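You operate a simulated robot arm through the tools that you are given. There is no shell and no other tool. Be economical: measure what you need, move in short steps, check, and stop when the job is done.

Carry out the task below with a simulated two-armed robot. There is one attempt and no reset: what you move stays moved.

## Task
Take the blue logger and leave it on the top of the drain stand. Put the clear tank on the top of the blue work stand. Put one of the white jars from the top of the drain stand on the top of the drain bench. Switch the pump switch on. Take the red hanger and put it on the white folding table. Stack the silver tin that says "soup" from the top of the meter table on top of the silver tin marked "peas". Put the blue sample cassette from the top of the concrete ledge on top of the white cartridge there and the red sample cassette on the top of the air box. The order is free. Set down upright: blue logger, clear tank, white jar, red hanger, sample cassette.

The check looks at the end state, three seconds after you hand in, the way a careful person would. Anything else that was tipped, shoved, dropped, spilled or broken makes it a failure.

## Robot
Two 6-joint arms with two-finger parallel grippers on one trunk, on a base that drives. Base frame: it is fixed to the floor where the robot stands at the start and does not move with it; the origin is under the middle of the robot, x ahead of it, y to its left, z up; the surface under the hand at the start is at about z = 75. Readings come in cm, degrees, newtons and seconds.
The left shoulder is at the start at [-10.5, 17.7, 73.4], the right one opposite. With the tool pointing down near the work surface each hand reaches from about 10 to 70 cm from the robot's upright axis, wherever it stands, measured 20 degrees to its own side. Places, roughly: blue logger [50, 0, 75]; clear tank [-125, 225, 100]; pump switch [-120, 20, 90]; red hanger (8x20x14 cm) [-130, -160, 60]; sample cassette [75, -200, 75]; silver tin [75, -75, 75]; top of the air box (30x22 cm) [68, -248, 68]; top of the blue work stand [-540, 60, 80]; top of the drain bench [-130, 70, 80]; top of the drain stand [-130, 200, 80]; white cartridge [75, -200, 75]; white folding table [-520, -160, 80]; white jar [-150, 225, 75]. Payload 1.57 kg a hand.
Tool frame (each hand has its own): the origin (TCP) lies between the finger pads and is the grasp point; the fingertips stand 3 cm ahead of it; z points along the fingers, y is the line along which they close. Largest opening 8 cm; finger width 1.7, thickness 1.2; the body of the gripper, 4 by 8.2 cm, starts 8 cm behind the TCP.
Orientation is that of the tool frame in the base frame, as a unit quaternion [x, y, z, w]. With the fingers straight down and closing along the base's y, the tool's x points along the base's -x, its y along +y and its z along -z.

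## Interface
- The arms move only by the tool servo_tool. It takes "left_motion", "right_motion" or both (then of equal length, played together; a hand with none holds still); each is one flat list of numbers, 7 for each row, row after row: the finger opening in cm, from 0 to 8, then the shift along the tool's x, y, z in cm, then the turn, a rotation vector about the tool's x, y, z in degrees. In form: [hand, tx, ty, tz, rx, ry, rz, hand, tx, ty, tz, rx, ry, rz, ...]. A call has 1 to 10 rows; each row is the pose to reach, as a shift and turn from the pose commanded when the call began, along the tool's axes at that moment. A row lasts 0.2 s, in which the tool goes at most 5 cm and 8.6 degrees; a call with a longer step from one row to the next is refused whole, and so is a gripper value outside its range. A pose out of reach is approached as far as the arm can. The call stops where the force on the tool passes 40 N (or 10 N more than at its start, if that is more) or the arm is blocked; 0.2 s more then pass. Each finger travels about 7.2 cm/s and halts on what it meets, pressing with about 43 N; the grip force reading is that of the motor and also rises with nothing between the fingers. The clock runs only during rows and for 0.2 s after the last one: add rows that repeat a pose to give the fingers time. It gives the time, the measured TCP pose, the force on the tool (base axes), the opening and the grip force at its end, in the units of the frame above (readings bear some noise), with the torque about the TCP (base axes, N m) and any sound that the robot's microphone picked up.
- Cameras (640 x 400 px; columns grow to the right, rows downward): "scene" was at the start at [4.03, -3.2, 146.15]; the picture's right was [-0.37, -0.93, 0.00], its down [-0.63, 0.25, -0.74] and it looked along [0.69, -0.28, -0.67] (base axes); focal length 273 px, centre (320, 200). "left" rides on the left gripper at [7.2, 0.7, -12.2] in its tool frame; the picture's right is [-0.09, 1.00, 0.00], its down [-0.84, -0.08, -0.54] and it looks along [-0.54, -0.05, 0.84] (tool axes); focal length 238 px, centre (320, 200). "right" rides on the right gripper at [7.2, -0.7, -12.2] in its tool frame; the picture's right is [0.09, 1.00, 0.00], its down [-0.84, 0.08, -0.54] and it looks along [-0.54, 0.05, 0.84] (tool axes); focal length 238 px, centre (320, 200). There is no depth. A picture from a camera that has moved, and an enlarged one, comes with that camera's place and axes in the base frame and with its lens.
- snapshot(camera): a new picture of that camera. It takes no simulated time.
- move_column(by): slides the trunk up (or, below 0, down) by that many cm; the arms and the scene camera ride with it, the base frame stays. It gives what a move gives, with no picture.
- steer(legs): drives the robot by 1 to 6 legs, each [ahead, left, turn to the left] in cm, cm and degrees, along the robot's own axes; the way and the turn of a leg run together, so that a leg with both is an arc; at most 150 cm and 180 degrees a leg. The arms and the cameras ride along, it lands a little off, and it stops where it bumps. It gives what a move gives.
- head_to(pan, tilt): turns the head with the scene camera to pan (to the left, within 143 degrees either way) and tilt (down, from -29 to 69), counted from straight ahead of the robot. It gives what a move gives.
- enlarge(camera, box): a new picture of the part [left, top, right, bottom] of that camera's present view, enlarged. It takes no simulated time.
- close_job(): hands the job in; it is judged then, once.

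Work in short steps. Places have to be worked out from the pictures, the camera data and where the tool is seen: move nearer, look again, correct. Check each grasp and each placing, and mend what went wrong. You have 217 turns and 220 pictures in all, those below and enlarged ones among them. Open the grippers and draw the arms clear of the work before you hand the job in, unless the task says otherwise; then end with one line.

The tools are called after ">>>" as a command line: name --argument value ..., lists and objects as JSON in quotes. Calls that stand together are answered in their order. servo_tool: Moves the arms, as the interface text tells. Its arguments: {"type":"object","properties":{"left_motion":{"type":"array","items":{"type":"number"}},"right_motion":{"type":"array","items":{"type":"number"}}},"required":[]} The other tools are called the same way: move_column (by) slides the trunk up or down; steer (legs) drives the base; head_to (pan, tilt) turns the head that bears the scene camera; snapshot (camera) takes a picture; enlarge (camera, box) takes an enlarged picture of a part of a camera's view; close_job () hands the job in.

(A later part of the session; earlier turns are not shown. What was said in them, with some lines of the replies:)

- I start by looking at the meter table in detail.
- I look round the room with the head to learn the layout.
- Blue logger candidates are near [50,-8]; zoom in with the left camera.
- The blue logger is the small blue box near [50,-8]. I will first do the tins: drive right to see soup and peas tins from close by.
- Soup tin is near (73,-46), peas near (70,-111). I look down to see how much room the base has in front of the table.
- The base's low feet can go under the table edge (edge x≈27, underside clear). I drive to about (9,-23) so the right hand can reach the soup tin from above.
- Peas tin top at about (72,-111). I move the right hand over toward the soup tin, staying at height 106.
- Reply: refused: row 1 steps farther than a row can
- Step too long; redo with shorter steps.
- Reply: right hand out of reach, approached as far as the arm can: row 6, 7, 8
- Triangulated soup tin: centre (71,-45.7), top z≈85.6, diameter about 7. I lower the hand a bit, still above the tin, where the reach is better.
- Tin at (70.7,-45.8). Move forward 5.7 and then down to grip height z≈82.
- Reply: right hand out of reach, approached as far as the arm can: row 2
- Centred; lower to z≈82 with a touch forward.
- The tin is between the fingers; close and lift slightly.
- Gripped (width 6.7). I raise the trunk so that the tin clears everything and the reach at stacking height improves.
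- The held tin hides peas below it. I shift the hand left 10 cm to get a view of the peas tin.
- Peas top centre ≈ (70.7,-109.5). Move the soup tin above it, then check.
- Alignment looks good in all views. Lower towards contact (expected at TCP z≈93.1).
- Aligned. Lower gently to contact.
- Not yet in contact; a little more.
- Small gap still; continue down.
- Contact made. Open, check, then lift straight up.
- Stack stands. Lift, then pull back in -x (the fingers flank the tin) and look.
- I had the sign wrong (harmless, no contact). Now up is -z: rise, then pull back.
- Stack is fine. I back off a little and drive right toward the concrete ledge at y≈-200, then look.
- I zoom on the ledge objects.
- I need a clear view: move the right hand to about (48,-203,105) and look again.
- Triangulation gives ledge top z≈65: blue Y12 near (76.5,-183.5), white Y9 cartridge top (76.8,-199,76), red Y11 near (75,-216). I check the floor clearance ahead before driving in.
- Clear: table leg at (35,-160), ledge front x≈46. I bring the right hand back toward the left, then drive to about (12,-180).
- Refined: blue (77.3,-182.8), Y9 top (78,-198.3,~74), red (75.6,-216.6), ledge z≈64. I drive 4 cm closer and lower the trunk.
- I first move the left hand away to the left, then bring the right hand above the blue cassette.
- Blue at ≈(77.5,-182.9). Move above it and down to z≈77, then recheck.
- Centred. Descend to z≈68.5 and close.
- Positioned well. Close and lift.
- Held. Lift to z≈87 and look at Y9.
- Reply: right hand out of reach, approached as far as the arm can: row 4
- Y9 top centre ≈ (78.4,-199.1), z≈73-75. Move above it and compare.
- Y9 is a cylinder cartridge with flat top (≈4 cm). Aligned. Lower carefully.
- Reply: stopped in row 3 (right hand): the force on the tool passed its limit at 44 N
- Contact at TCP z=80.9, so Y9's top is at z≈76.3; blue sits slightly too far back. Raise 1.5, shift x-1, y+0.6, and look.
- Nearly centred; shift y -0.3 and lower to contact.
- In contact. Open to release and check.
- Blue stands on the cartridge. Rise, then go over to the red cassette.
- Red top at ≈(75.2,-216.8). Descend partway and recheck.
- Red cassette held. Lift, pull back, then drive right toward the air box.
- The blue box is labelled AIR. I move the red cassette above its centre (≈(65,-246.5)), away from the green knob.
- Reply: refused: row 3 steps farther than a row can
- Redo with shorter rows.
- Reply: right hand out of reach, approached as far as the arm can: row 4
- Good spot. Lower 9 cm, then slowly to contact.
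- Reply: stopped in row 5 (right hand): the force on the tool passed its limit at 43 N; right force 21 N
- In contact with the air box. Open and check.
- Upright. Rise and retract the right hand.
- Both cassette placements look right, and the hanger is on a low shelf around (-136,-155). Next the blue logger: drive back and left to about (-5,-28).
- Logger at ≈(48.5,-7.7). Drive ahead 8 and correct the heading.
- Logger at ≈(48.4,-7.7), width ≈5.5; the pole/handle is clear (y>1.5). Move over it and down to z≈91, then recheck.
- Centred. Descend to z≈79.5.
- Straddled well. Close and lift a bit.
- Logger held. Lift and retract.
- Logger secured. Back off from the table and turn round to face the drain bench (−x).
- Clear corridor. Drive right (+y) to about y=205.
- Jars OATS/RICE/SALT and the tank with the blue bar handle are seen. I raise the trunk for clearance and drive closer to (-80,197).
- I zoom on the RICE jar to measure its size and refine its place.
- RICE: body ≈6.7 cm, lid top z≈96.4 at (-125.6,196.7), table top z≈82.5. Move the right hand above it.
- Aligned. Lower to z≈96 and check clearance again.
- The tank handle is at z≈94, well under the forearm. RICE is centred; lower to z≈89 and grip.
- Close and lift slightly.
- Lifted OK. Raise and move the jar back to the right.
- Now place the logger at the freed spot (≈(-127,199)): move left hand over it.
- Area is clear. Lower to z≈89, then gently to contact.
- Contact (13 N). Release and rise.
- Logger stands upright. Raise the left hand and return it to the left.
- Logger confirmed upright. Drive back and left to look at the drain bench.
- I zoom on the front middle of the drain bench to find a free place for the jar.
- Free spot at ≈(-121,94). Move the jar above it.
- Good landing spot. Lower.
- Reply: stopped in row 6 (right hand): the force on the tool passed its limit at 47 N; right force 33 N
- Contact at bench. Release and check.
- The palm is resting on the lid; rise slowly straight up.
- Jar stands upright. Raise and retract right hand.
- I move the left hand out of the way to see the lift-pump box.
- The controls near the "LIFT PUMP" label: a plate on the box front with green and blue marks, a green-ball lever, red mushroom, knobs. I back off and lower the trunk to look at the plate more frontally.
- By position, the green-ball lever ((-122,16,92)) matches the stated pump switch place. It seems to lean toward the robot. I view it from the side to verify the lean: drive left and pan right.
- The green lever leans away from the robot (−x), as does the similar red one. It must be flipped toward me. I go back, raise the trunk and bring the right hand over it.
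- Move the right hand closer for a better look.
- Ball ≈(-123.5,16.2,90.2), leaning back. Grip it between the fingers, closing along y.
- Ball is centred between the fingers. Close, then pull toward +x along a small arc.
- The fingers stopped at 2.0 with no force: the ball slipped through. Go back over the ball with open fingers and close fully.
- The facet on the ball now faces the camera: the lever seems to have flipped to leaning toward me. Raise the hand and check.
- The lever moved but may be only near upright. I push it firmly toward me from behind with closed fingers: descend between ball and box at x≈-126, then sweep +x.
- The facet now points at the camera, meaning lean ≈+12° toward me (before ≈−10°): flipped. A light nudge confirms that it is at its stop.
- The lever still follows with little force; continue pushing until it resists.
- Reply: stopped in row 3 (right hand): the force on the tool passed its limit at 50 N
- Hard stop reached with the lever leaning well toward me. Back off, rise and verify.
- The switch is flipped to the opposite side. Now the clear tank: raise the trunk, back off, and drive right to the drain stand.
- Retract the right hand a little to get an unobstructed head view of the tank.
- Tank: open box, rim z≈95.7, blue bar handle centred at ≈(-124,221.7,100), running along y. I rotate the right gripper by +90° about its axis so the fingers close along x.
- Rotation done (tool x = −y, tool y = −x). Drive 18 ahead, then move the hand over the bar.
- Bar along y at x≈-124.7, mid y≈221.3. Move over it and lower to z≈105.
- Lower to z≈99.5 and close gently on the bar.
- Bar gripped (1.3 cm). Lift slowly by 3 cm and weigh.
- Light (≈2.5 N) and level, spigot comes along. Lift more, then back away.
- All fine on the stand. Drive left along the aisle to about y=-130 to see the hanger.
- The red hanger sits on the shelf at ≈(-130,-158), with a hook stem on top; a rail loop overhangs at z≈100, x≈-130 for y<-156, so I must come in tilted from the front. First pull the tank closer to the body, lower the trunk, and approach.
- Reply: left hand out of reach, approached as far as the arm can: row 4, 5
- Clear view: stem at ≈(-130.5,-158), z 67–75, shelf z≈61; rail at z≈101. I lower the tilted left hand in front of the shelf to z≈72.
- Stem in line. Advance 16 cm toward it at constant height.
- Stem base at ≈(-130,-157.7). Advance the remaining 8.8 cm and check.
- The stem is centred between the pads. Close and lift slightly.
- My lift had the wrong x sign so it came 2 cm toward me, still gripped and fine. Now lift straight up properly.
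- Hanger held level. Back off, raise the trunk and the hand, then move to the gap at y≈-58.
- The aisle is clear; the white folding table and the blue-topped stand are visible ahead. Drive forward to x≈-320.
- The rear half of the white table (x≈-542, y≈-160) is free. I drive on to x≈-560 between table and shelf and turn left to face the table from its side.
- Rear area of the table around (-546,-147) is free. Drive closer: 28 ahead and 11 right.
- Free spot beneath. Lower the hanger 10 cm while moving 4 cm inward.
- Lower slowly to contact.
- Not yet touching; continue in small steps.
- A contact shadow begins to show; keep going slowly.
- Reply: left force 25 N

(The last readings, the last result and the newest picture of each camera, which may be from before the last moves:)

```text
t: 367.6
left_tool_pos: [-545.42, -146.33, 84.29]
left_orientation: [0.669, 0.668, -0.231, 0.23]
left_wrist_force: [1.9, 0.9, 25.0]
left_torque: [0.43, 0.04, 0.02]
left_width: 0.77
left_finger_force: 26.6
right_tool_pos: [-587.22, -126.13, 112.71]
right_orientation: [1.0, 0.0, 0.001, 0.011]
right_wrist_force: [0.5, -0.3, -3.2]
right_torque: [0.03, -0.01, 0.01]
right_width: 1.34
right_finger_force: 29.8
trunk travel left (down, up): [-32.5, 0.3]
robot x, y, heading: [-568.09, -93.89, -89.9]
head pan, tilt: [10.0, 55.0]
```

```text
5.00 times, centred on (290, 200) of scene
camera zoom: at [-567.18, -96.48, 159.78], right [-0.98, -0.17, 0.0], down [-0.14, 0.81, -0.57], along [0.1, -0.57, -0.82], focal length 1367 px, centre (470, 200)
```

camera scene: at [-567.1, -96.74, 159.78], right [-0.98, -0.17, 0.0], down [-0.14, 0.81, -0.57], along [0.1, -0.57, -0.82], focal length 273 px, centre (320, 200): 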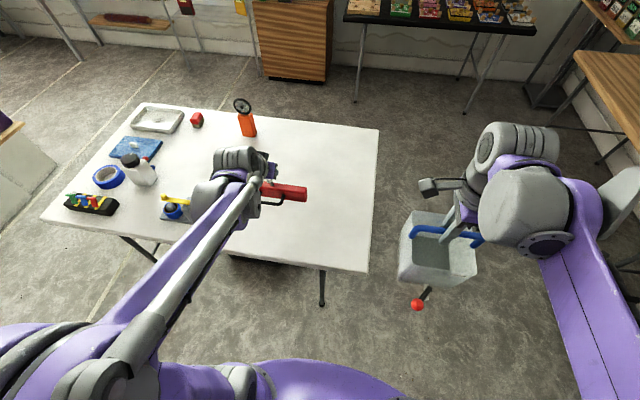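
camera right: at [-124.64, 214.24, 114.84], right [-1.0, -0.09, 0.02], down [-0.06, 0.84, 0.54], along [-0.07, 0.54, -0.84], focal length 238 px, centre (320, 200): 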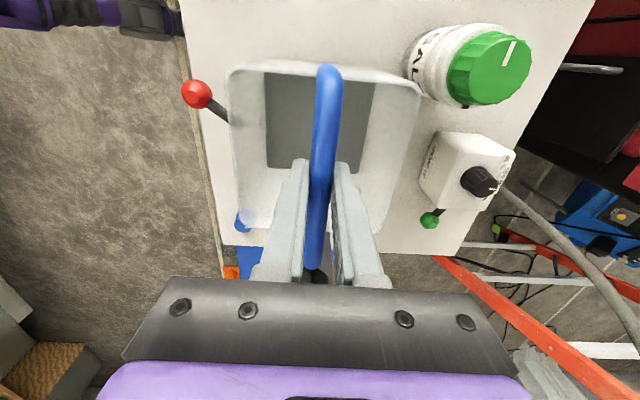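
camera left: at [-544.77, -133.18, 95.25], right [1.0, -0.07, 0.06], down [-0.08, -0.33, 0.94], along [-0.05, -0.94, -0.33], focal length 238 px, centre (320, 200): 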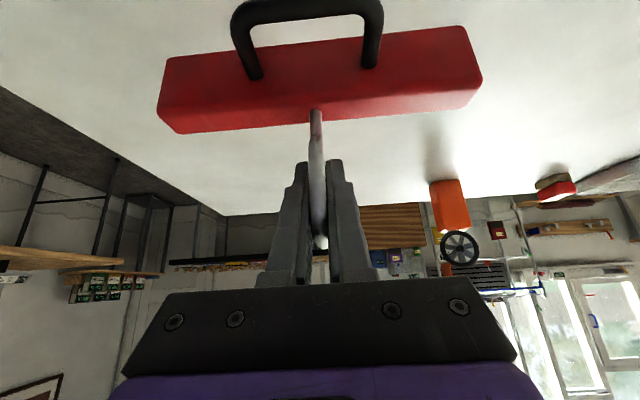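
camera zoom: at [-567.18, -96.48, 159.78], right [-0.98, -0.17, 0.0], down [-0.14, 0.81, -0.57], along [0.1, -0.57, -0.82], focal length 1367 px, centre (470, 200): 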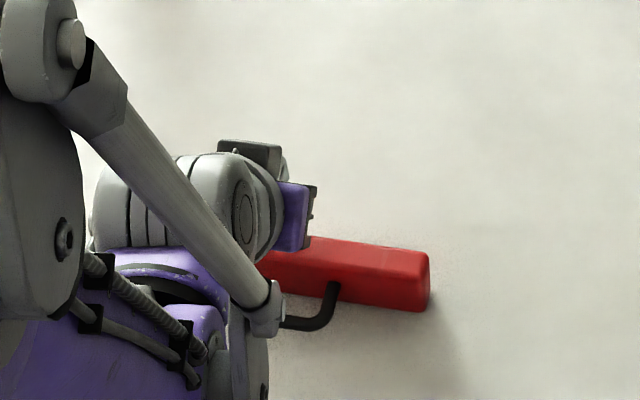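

Contact. Open the fingers and withdraw horizontally.

>>> servo_tool --left_motion '[1.5, -0.1, 0, -0.1, 0, 0, 0, 3, -0.1, 0, -0.1, 0, 0, 0, 5, -0.1, 0, -0.1, 0, 0, 0, 7, -0.1, 0, -0.1, 0, 0, 0, 7.5, -0.1, 0, -0.1, 0, 0, 0]'

>>> snapshot --camera "left"

```text
t: 368.9
left_tool_pos: [-545.3, -146.46, 84.25]
left_orientation: [0.668, 0.669, -0.23, 0.23]
left_wrist_force: [0.2, -0.3, -0.4]
left_torque: [-0.02, 0.03, 0.01]
left_width: 7.53
left_finger_force: 0.1
right_tool_pos: [-587.15, -126.29, 112.71]
right_orientation: [1.0, -0.001, 0.001, 0.01]
right_wrist_force: [-0.3, 0.3, -2.6]
right_torque: [0.01, -0.03, 0.0]
right_width: 1.33
right_finger_force: 30.0
trunk travel left (down, up): [-32.5, 0.3]
robot x, y, heading: [-568.33, -93.72, -90.1]
head pan, tilt: [10.0, 55.0]
```

```text
34 pictures are left
camera left: at [-544.79, -133.18, 89.56], right [1.0, -0.07, 0.06], down [-0.08, -0.33, 0.94], along [-0.05, -0.94, -0.33], focal length 238 px, centre (320, 200)
```

left: 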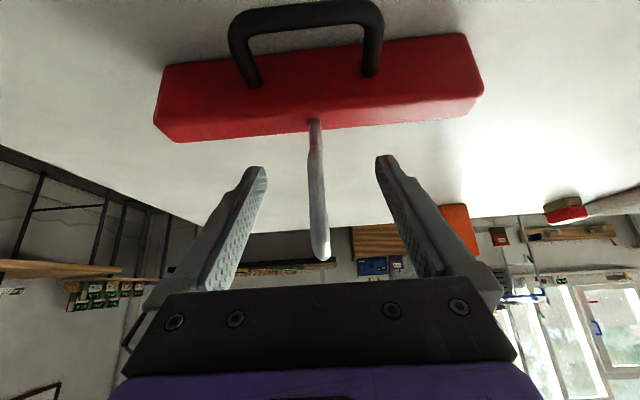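

Hanger stands upright. Withdraw.

>>> servo_tool --left_motion '[7.5, 3.2, 0, -2.46, 0, 0, 0, 7.5, 6.4, 0, -4.9, 0, 0, 0, 7.5, 9.5, 0, -7.4, 0, 0, 0, 7.5, 8, 0, -11, 0, 0, 0, 7.5, 6, 0, -14.5, 0, 0, 0, 7.5, 4, 0, -18, 0, 0, 0, 7.5, 2, 0, -21, 0, 0, 0]'

>>> steer --legs '[[-32, 0, 0]]'

>>> snapshot --camera "scene"

```text
t: 370.4
left_tool_pos: [-545.44, -131.87, 99.68]
left_orientation: [0.669, 0.668, -0.23, 0.23]
left_wrist_force: [-0.1, 0.7, 0.6]
left_torque: [0.0, -0.02, -0.01]
left_width: 7.52
left_finger_force: 0.0
left hand out of reach, approached as far as the arm can: row 3
right_tool_pos: [-587.29, -126.29, 112.71]
right_orientation: [1.0, 0.0, 0.0, 0.011]
right_wrist_force: [-0.3, 0.3, -3.1]
right_torque: [0.01, -0.03, 0.01]
right_width: 1.32
right_finger_force: 30.0
trunk travel left (down, up): [-32.5, 0.3]
robot x, y, heading: [-568.64, -93.77, -90.2]
head pan, tilt: [10.0, 55.0]
```

```text
t: 372.6
left_tool_pos: [-545.31, -100.2, 99.83]
left_orientation: [0.669, 0.668, -0.23, 0.23]
left_wrist_force: [0.0, 0.2, 0.2]
left_torque: [-0.01, 0.01, -0.01]
left_width: 7.51
left_finger_force: 0.0
right_tool_pos: [-587.18, -94.53, 112.71]
right_orientation: [1.0, 0.001, 0.0, 0.01]
right_wrist_force: [0.6, -0.5, -2.8]
right_torque: [-0.02, 0.0, -0.02]
right_width: 1.33
right_finger_force: 29.9
trunk travel left (down, up): [-32.5, 0.3]
robot x, y, heading: [-568.49, -62.16, -89.8]
head pan, tilt: [10.0, 55.0]
```

```text
33 pictures are left
camera scene: at [-567.09, -64.93, 159.79], right [-0.98, -0.17, 0.0], down [-0.14, 0.81, -0.57], along [0.1, -0.56, -0.82], focal length 273 px, centre (320, 200)
```

scene: 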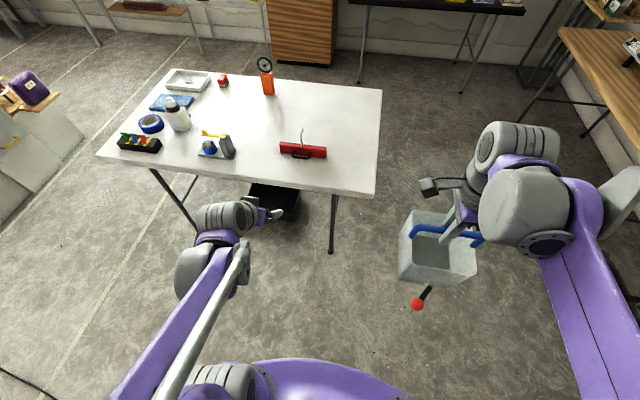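

Hanger is upright on the table. Now take the tank to the blue stand: move +x, turn to face −x, and go right.

>>> steer --legs '[[0, 110, 0], [0, 0, -90], [0, -60, 0]]'

>>> head_to --pan -25 --tilt 30

>>> snapshot --camera "scene"

```text
t: 391.6
left_tool_pos: [-497.65, -23.73, 99.7]
left_orientation: [0.946, -0.003, -0.325, 0.0]
left_wrist_force: [-0.4, 0.2, -0.6]
left_torque: [-0.03, -0.02, 0.02]
left_width: 7.51
left_finger_force: 0.1
right_tool_pos: [-491.7, 17.97, 112.64]
right_orientation: [-0.705, 0.709, 0.007, -0.007]
right_wrist_force: [-0.5, -0.6, -4.0]
right_torque: [-0.03, 0.0, 0.0]
right_width: 1.34
right_finger_force: 29.5
trunk travel left (down, up): [-32.5, 0.3]
robot x, y, heading: [-459.43, -0.82, 179.7]
head pan, tilt: [10.0, 55.0]
```

```text
t: 392.6
left_tool_pos: [-497.72, -23.79, 99.78]
left_orientation: [0.946, -0.004, -0.325, -0.001]
left_wrist_force: [0.2, 0.6, 0.3]
left_torque: [0.0, 0.01, 0.0]
left_width: 7.5
left_finger_force: 0.1
right_tool_pos: [-491.73, 18.05, 112.63]
right_orientation: [-0.705, 0.709, 0.008, -0.007]
right_wrist_force: [0.6, -0.1, -1.6]
right_torque: [0.0, -0.04, -0.03]
right_width: 1.35
right_finger_force: 30.2
trunk travel left (down, up): [-32.5, 0.3]
robot x, y, heading: [-459.67, -1.2, 179.7]
head pan, tilt: [-25.0, 30.0]
```

```text
32 pictures are left
camera scene: at [-463.24, 2.68, 163.37], right [0.43, 0.9, 0.0], down [0.45, -0.21, -0.87], along [-0.78, 0.37, -0.5], focal length 273 px, centre (320, 200)
```

scene: 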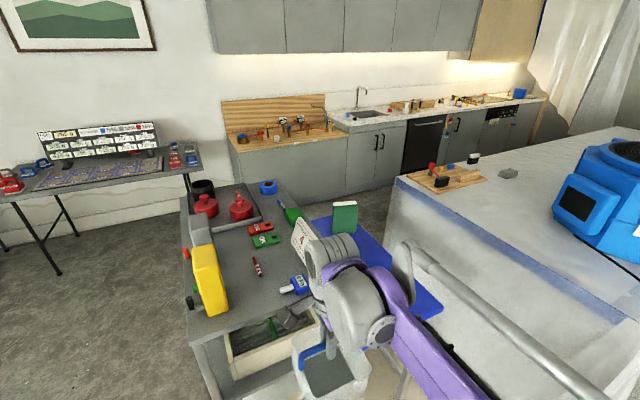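

The shelf is just left of the stand, and a counter is to the right (y≈88+). I move right about 37 cm, carefully between them.

>>> steer --legs '[[6, -37, 0]]'

>>> head_to --pan -10 --tilt 45

>>> snapshot --camera "scene"

```text
t: 396.4
left_tool_pos: [-503.32, 13.0, 99.8]
left_orientation: [0.945, -0.003, -0.326, -0.001]
left_wrist_force: [0.6, 1.4, -0.3]
left_torque: [-0.02, -0.02, 0.0]
left_width: 7.51
left_finger_force: 0.0
right_tool_pos: [-497.42, 54.63, 112.65]
right_orientation: [-0.705, 0.709, 0.007, -0.007]
right_wrist_force: [0.2, 0.1, -3.0]
right_torque: [-0.02, -0.01, 0.01]
right_width: 1.34
right_finger_force: 30.4
trunk travel left (down, up): [-32.5, 0.3]
robot x, y, heading: [-465.02, 35.6, 179.8]
head pan, tilt: [-25.0, 30.0]
```

```text
t: 397.2
left_tool_pos: [-503.28, 12.89, 99.71]
left_orientation: [0.946, -0.003, -0.326, -0.001]
left_wrist_force: [0.2, 0.3, -0.3]
left_torque: [-0.03, 0.01, -0.03]
left_width: 7.49
left_finger_force: 0.1
right_tool_pos: [-497.54, 54.7, 112.7]
right_orientation: [-0.706, 0.708, 0.007, -0.008]
right_wrist_force: [0.1, -0.3, -2.2]
right_torque: [-0.03, 0.02, 0.03]
right_width: 1.34
right_finger_force: 30.3
trunk travel left (down, up): [-32.5, 0.3]
robot x, y, heading: [-465.08, 35.45, 179.5]
head pan, tilt: [-10.0, 45.0]
```

```text
31 pictures are left
camera scene: at [-468.81, 37.0, 161.12], right [0.18, 0.98, 0.0], down [0.7, -0.13, -0.71], along [-0.7, 0.13, -0.71], focal length 273 px, centre (320, 200)
```

scene: 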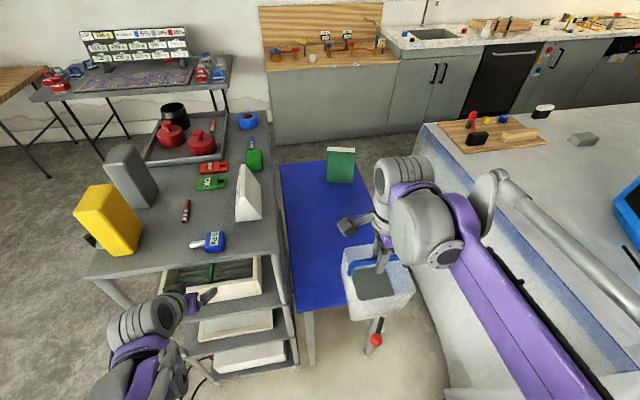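

Stand top spans x −503…−576, y 37…80; the front part is free. Extend the right arm so the tank is over ≈(-524,58), lowering a little.

>>> servo_tool --right_motion '[0.5, -0.6, 4.4, 0.5, 0, 0, 0, 0.5, -1.2, 8.8, 1.5, 0, 0, 0, 0.5, -1.8, 13.2, 3, 0, 0, 0, 0.5, -2.4, 17.6, 4.5, 0, 0, 0, 0.5, -3, 22, 6, 0, 0, 0, 0.5, -3.5, 26.5, 7, 0, 0, 0]'

>>> snapshot --camera "scene"

>>> snapshot --camera "right"

```text
t: 398.6
left_tool_pos: [-503.57, 12.9, 99.7]
left_orientation: [0.946, -0.002, -0.325, -0.001]
left_wrist_force: [-0.2, 0.4, 0.8]
left_torque: [-0.01, -0.02, -0.02]
left_width: 7.51
left_finger_force: 0.2
right_tool_pos: [-524.09, 58.04, 106.07]
right_orientation: [-0.706, 0.708, 0.006, -0.007]
right_wrist_force: [-0.4, 0.2, -2.5]
right_torque: [-0.01, -0.02, -0.01]
right_width: 1.35
right_finger_force: 30.1
trunk travel left (down, up): [-32.5, 0.3]
robot x, y, heading: [-465.39, 35.72, 180.1]
head pan, tilt: [-10.0, 45.0]
```

```text
30 pictures are left
camera scene: at [-469.03, 37.03, 161.11], right [0.18, 0.98, 0.0], down [0.7, -0.13, -0.71], along [-0.69, 0.13, -0.71], focal length 273 px, centre (320, 200)
```

scene: 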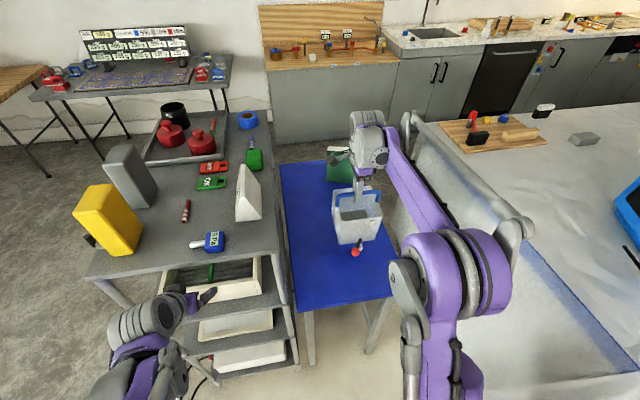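

```text
29 pictures are left
camera right: at [-523.31, 50.94, 118.27], right [-1.0, -0.09, 0.02], down [-0.06, 0.84, 0.54], along [-0.06, 0.54, -0.84], focal length 238 px, centre (320, 200)
```

right: 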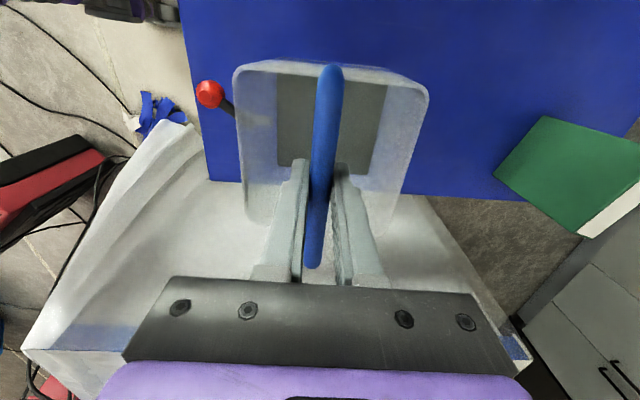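

The stand's right edge is nearer (y≈69–73), so I shift the tank 4.5 cm to −y to centre it, then lower.

>>> servo_tool --right_motion '[0.5, 2.2, 0, 0, 0, 0, 0, 0.5, 4.5, 0, 0, 0, 0, 0, 0.5, 4.5, 0, 2.5, 0, 0, 0, 0.5, 4.5, 0, 5, 0, 0, 0, 0.5, 4.5, 0, 7, 0, 0, 0]'

>>> enlarge --camera "scene" --box '[270, 150, 430, 320]'

```text
t: 399.8
left_tool_pos: [-503.47, 12.81, 99.65]
left_orientation: [0.945, -0.003, -0.327, -0.001]
left_wrist_force: [-0.8, 0.4, 0.2]
left_torque: [0.01, 0.02, 0.02]
left_width: 7.5
left_finger_force: 0.0
right_tool_pos: [-524.16, 53.61, 99.24]
right_orientation: [-0.706, 0.708, 0.008, -0.007]
right_wrist_force: [0.4, -0.4, -3.3]
right_torque: [-0.03, 0.0, -0.05]
right_width: 1.33
right_finger_force: 29.8
trunk travel left (down, up): [-32.5, 0.3]
robot x, y, heading: [-465.5, 35.53, 179.7]
head pan, tilt: [-10.0, 45.0]
```

```text
2.35 times, centred on (350, 235) of scene
camera zoom: at [-468.85, 37.0, 161.11], right [0.18, 0.98, 0.0], down [0.7, -0.13, -0.71], along [-0.7, 0.13, -0.71], focal length 643 px, centre (249, 118)
```

zoom: 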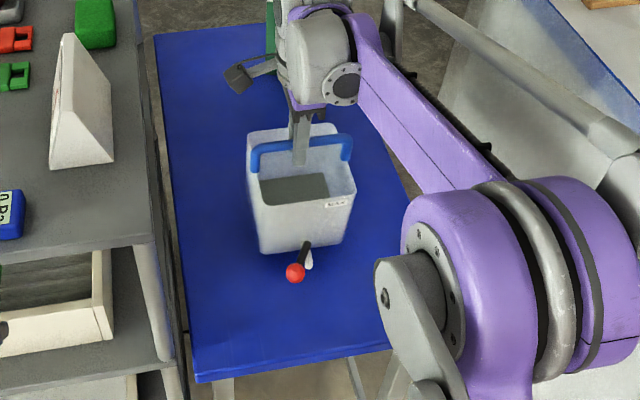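

Well centred. Lower slowly to contact.

>>> servo_tool --right_motion '[0.5, 0, 0, 0.5, 0, 0, 0, 0.5, 0, 0, 1, 0, 0, 0, 0.5, 0, 0, 1.5, 0, 0, 0, 0.5, 0, 0, 1.9, 0, 0, 0]'

```text
t: 400.8
left_tool_pos: [-503.35, 13.0, 99.79]
left_orientation: [0.946, -0.002, -0.325, -0.001]
left_wrist_force: [-0.3, -0.7, 0.6]
left_torque: [0.01, -0.01, -0.01]
left_width: 7.49
left_finger_force: 0.0
right_tool_pos: [-524.29, 53.82, 97.26]
right_orientation: [-0.706, 0.709, 0.007, -0.007]
right_wrist_force: [-0.3, 0.6, -3.7]
right_torque: [-0.01, 0.01, 0.02]
right_width: 1.33
right_finger_force: 30.4
trunk travel left (down, up): [-32.5, 0.3]
robot x, y, heading: [-464.82, 35.62, 179.7]
head pan, tilt: [-10.0, 45.0]
```

>>> servo_tool --right_motion '[0.5, 0, 0, 0.4, 0, 0, 0, 0.5, 0, 0, 0.8, 0, 0, 0, 0.5, 0, 0, 1.2, 0, 0, 0, 0.5, 0, 0, 1.6, 0, 0, 0, 0.5, 0, 0, 2, 0, 0, 0]'

>>> enlarge --camera "scene" --box '[310, 180, 390, 270]'

```text
t: 402.0
left_tool_pos: [-503.28, 12.88, 99.7]
left_orientation: [0.945, -0.003, -0.326, -0.002]
left_wrist_force: [-0.4, 0.2, -0.2]
left_torque: [0.01, 0.02, -0.03]
left_width: 7.49
left_finger_force: 0.0
right_tool_pos: [-524.4, 53.75, 95.6]
right_orientation: [-0.706, 0.708, 0.01, -0.008]
right_wrist_force: [-7.5, 1.1, 29.9]
right_torque: [0.0, 0.1, 0.12]
right_width: 1.35
right_finger_force: 29.9
trunk travel left (down, up): [-32.5, 0.3]
robot x, y, heading: [-464.96, 35.76, 179.6]
head pan, tilt: [-10.0, 45.0]
```

```text
4.44 times, centred on (350, 225) of scene
camera zoom: at [-468.6, 36.9, 161.16], right [0.18, 0.98, 0.0], down [0.69, -0.13, -0.71], along [-0.7, 0.13, -0.71], focal length 1215 px, centre (187, 89)
```

zoom: 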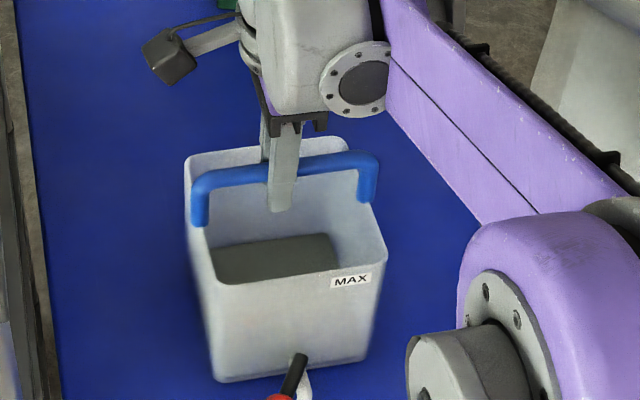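

Contact. Relieve slightly, open to 5 and check.

>>> servo_tool --right_motion '[0.5, 0, 0, -0.3, 0, 0, 0, 2, 0, 0, -0.3, 0, 0, 0, 3.5, 0, 0, -0.3, 0, 0, 0, 5, 0, 0, -0.3, 0, 0, 0, 5, 0, 0, -0.3, 0, 0, 0]'

>>> snapshot --camera "right"

```text
t: 403.2
left_tool_pos: [-503.22, 12.98, 99.69]
left_orientation: [0.945, -0.002, -0.326, -0.001]
left_wrist_force: [0.0, 0.0, 0.2]
left_torque: [0.02, 0.0, 0.02]
left_width: 7.5
left_finger_force: 0.0
right_tool_pos: [-524.29, 53.75, 95.68]
right_orientation: [-0.706, 0.708, 0.007, -0.008]
right_wrist_force: [0.1, 1.0, 0.0]
right_torque: [-0.04, 0.0, -0.01]
right_width: 5.01
right_finger_force: 0.0
trunk travel left (down, up): [-32.5, 0.3]
robot x, y, heading: [-465.05, 35.8, 179.4]
head pan, tilt: [-10.0, 45.0]
```

```text
26 pictures are left
camera right: at [-523.51, 46.64, 107.83], right [-1.0, -0.09, 0.02], down [-0.06, 0.84, 0.54], along [-0.07, 0.54, -0.84], focal length 238 px, centre (320, 200)
```

right: 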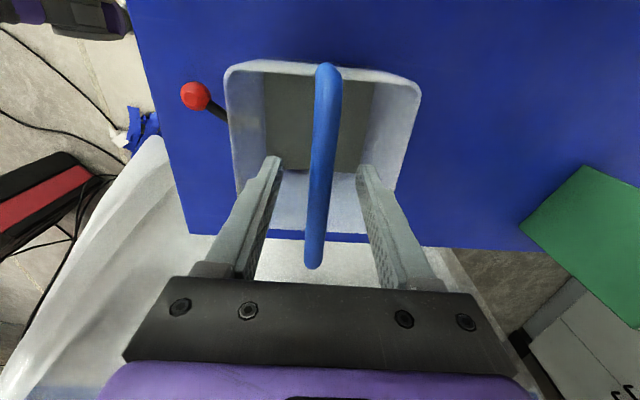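

Released cleanly. Lift straight up, then retract.

>>> servo_tool --right_motion '[5, 0, 0, -3, 0, 0, 0, 5, 0, 0, -6.5, 0, 0, 0, 5, 0, 0, -10.5, 0, 0, 0, 5, 0, -2, -14, 0, 0, 0, 5, 0, -6, -16, 0, 0, 0, 5, 0, -10.5, -17, 0, 0, 0, 5, 0, -15, -17, 0, 0, 0, 5, 0, -19.5, -17, 0, 0, 0, 5, 0, -24, -17, 0, 0, 0]'

>>> steer --legs '[[-25, 0, 0]]'

>>> snapshot --camera "scene"

```text
t: 405.2
left_tool_pos: [-503.24, 12.86, 99.7]
left_orientation: [0.945, -0.003, -0.327, -0.001]
left_wrist_force: [1.0, 0.2, 0.7]
left_torque: [-0.03, 0.0, -0.01]
left_width: 7.51
left_finger_force: 0.1
right_tool_pos: [-499.7, 53.79, 112.02]
right_orientation: [-0.706, 0.708, 0.008, -0.008]
right_wrist_force: [-0.5, 0.2, 0.6]
right_torque: [-0.01, 0.01, 0.0]
right_width: 5.03
right_finger_force: 0.0
trunk travel left (down, up): [-32.5, 0.3]
robot x, y, heading: [-465.18, 35.76, 179.5]
head pan, tilt: [-10.0, 45.0]
```

```text
t: 407.0
left_tool_pos: [-478.87, 12.77, 99.63]
left_orientation: [0.945, -0.004, -0.326, -0.001]
left_wrist_force: [0.0, -0.1, -0.1]
left_torque: [0.01, 0.02, -0.02]
left_width: 7.48
left_finger_force: 0.1
right_tool_pos: [-475.47, 53.62, 112.0]
right_orientation: [-0.705, 0.709, 0.008, -0.007]
right_wrist_force: [0.3, -0.3, 0.0]
right_torque: [-0.02, 0.0, 0.0]
right_width: 5.01
right_finger_force: 0.1
trunk travel left (down, up): [-32.5, 0.3]
robot x, y, heading: [-440.53, 35.43, 179.8]
head pan, tilt: [-10.0, 45.0]
```

```text
25 pictures are left
camera scene: at [-444.25, 36.84, 161.13], right [0.18, 0.98, 0.0], down [0.7, -0.13, -0.71], along [-0.69, 0.13, -0.71], focal length 273 px, centre (320, 200)
```

scene: 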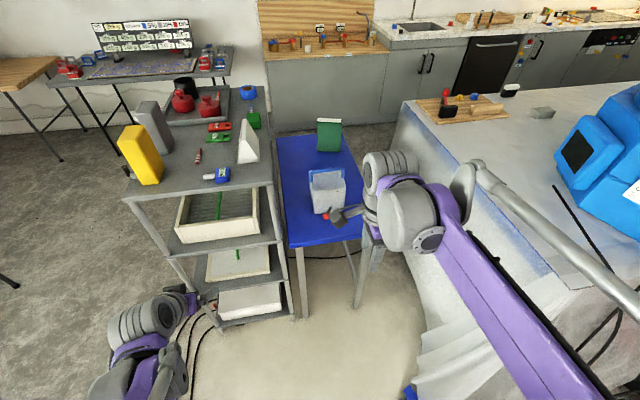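

Every placement was checked upright, and both hands are open and clear of the work. I hand in the job.

>>> close_job

```text
The job is handed in.
```

The job is handed in and every part of the task was carried out. I checked the placed items in the pictures after release. The one uncertainty is the pump switch: I took it to be the green-ball lever by the "LIFT PUMP" label. I flipped it to its opposite stop, but there was no lamp or marking to confirm it is on.
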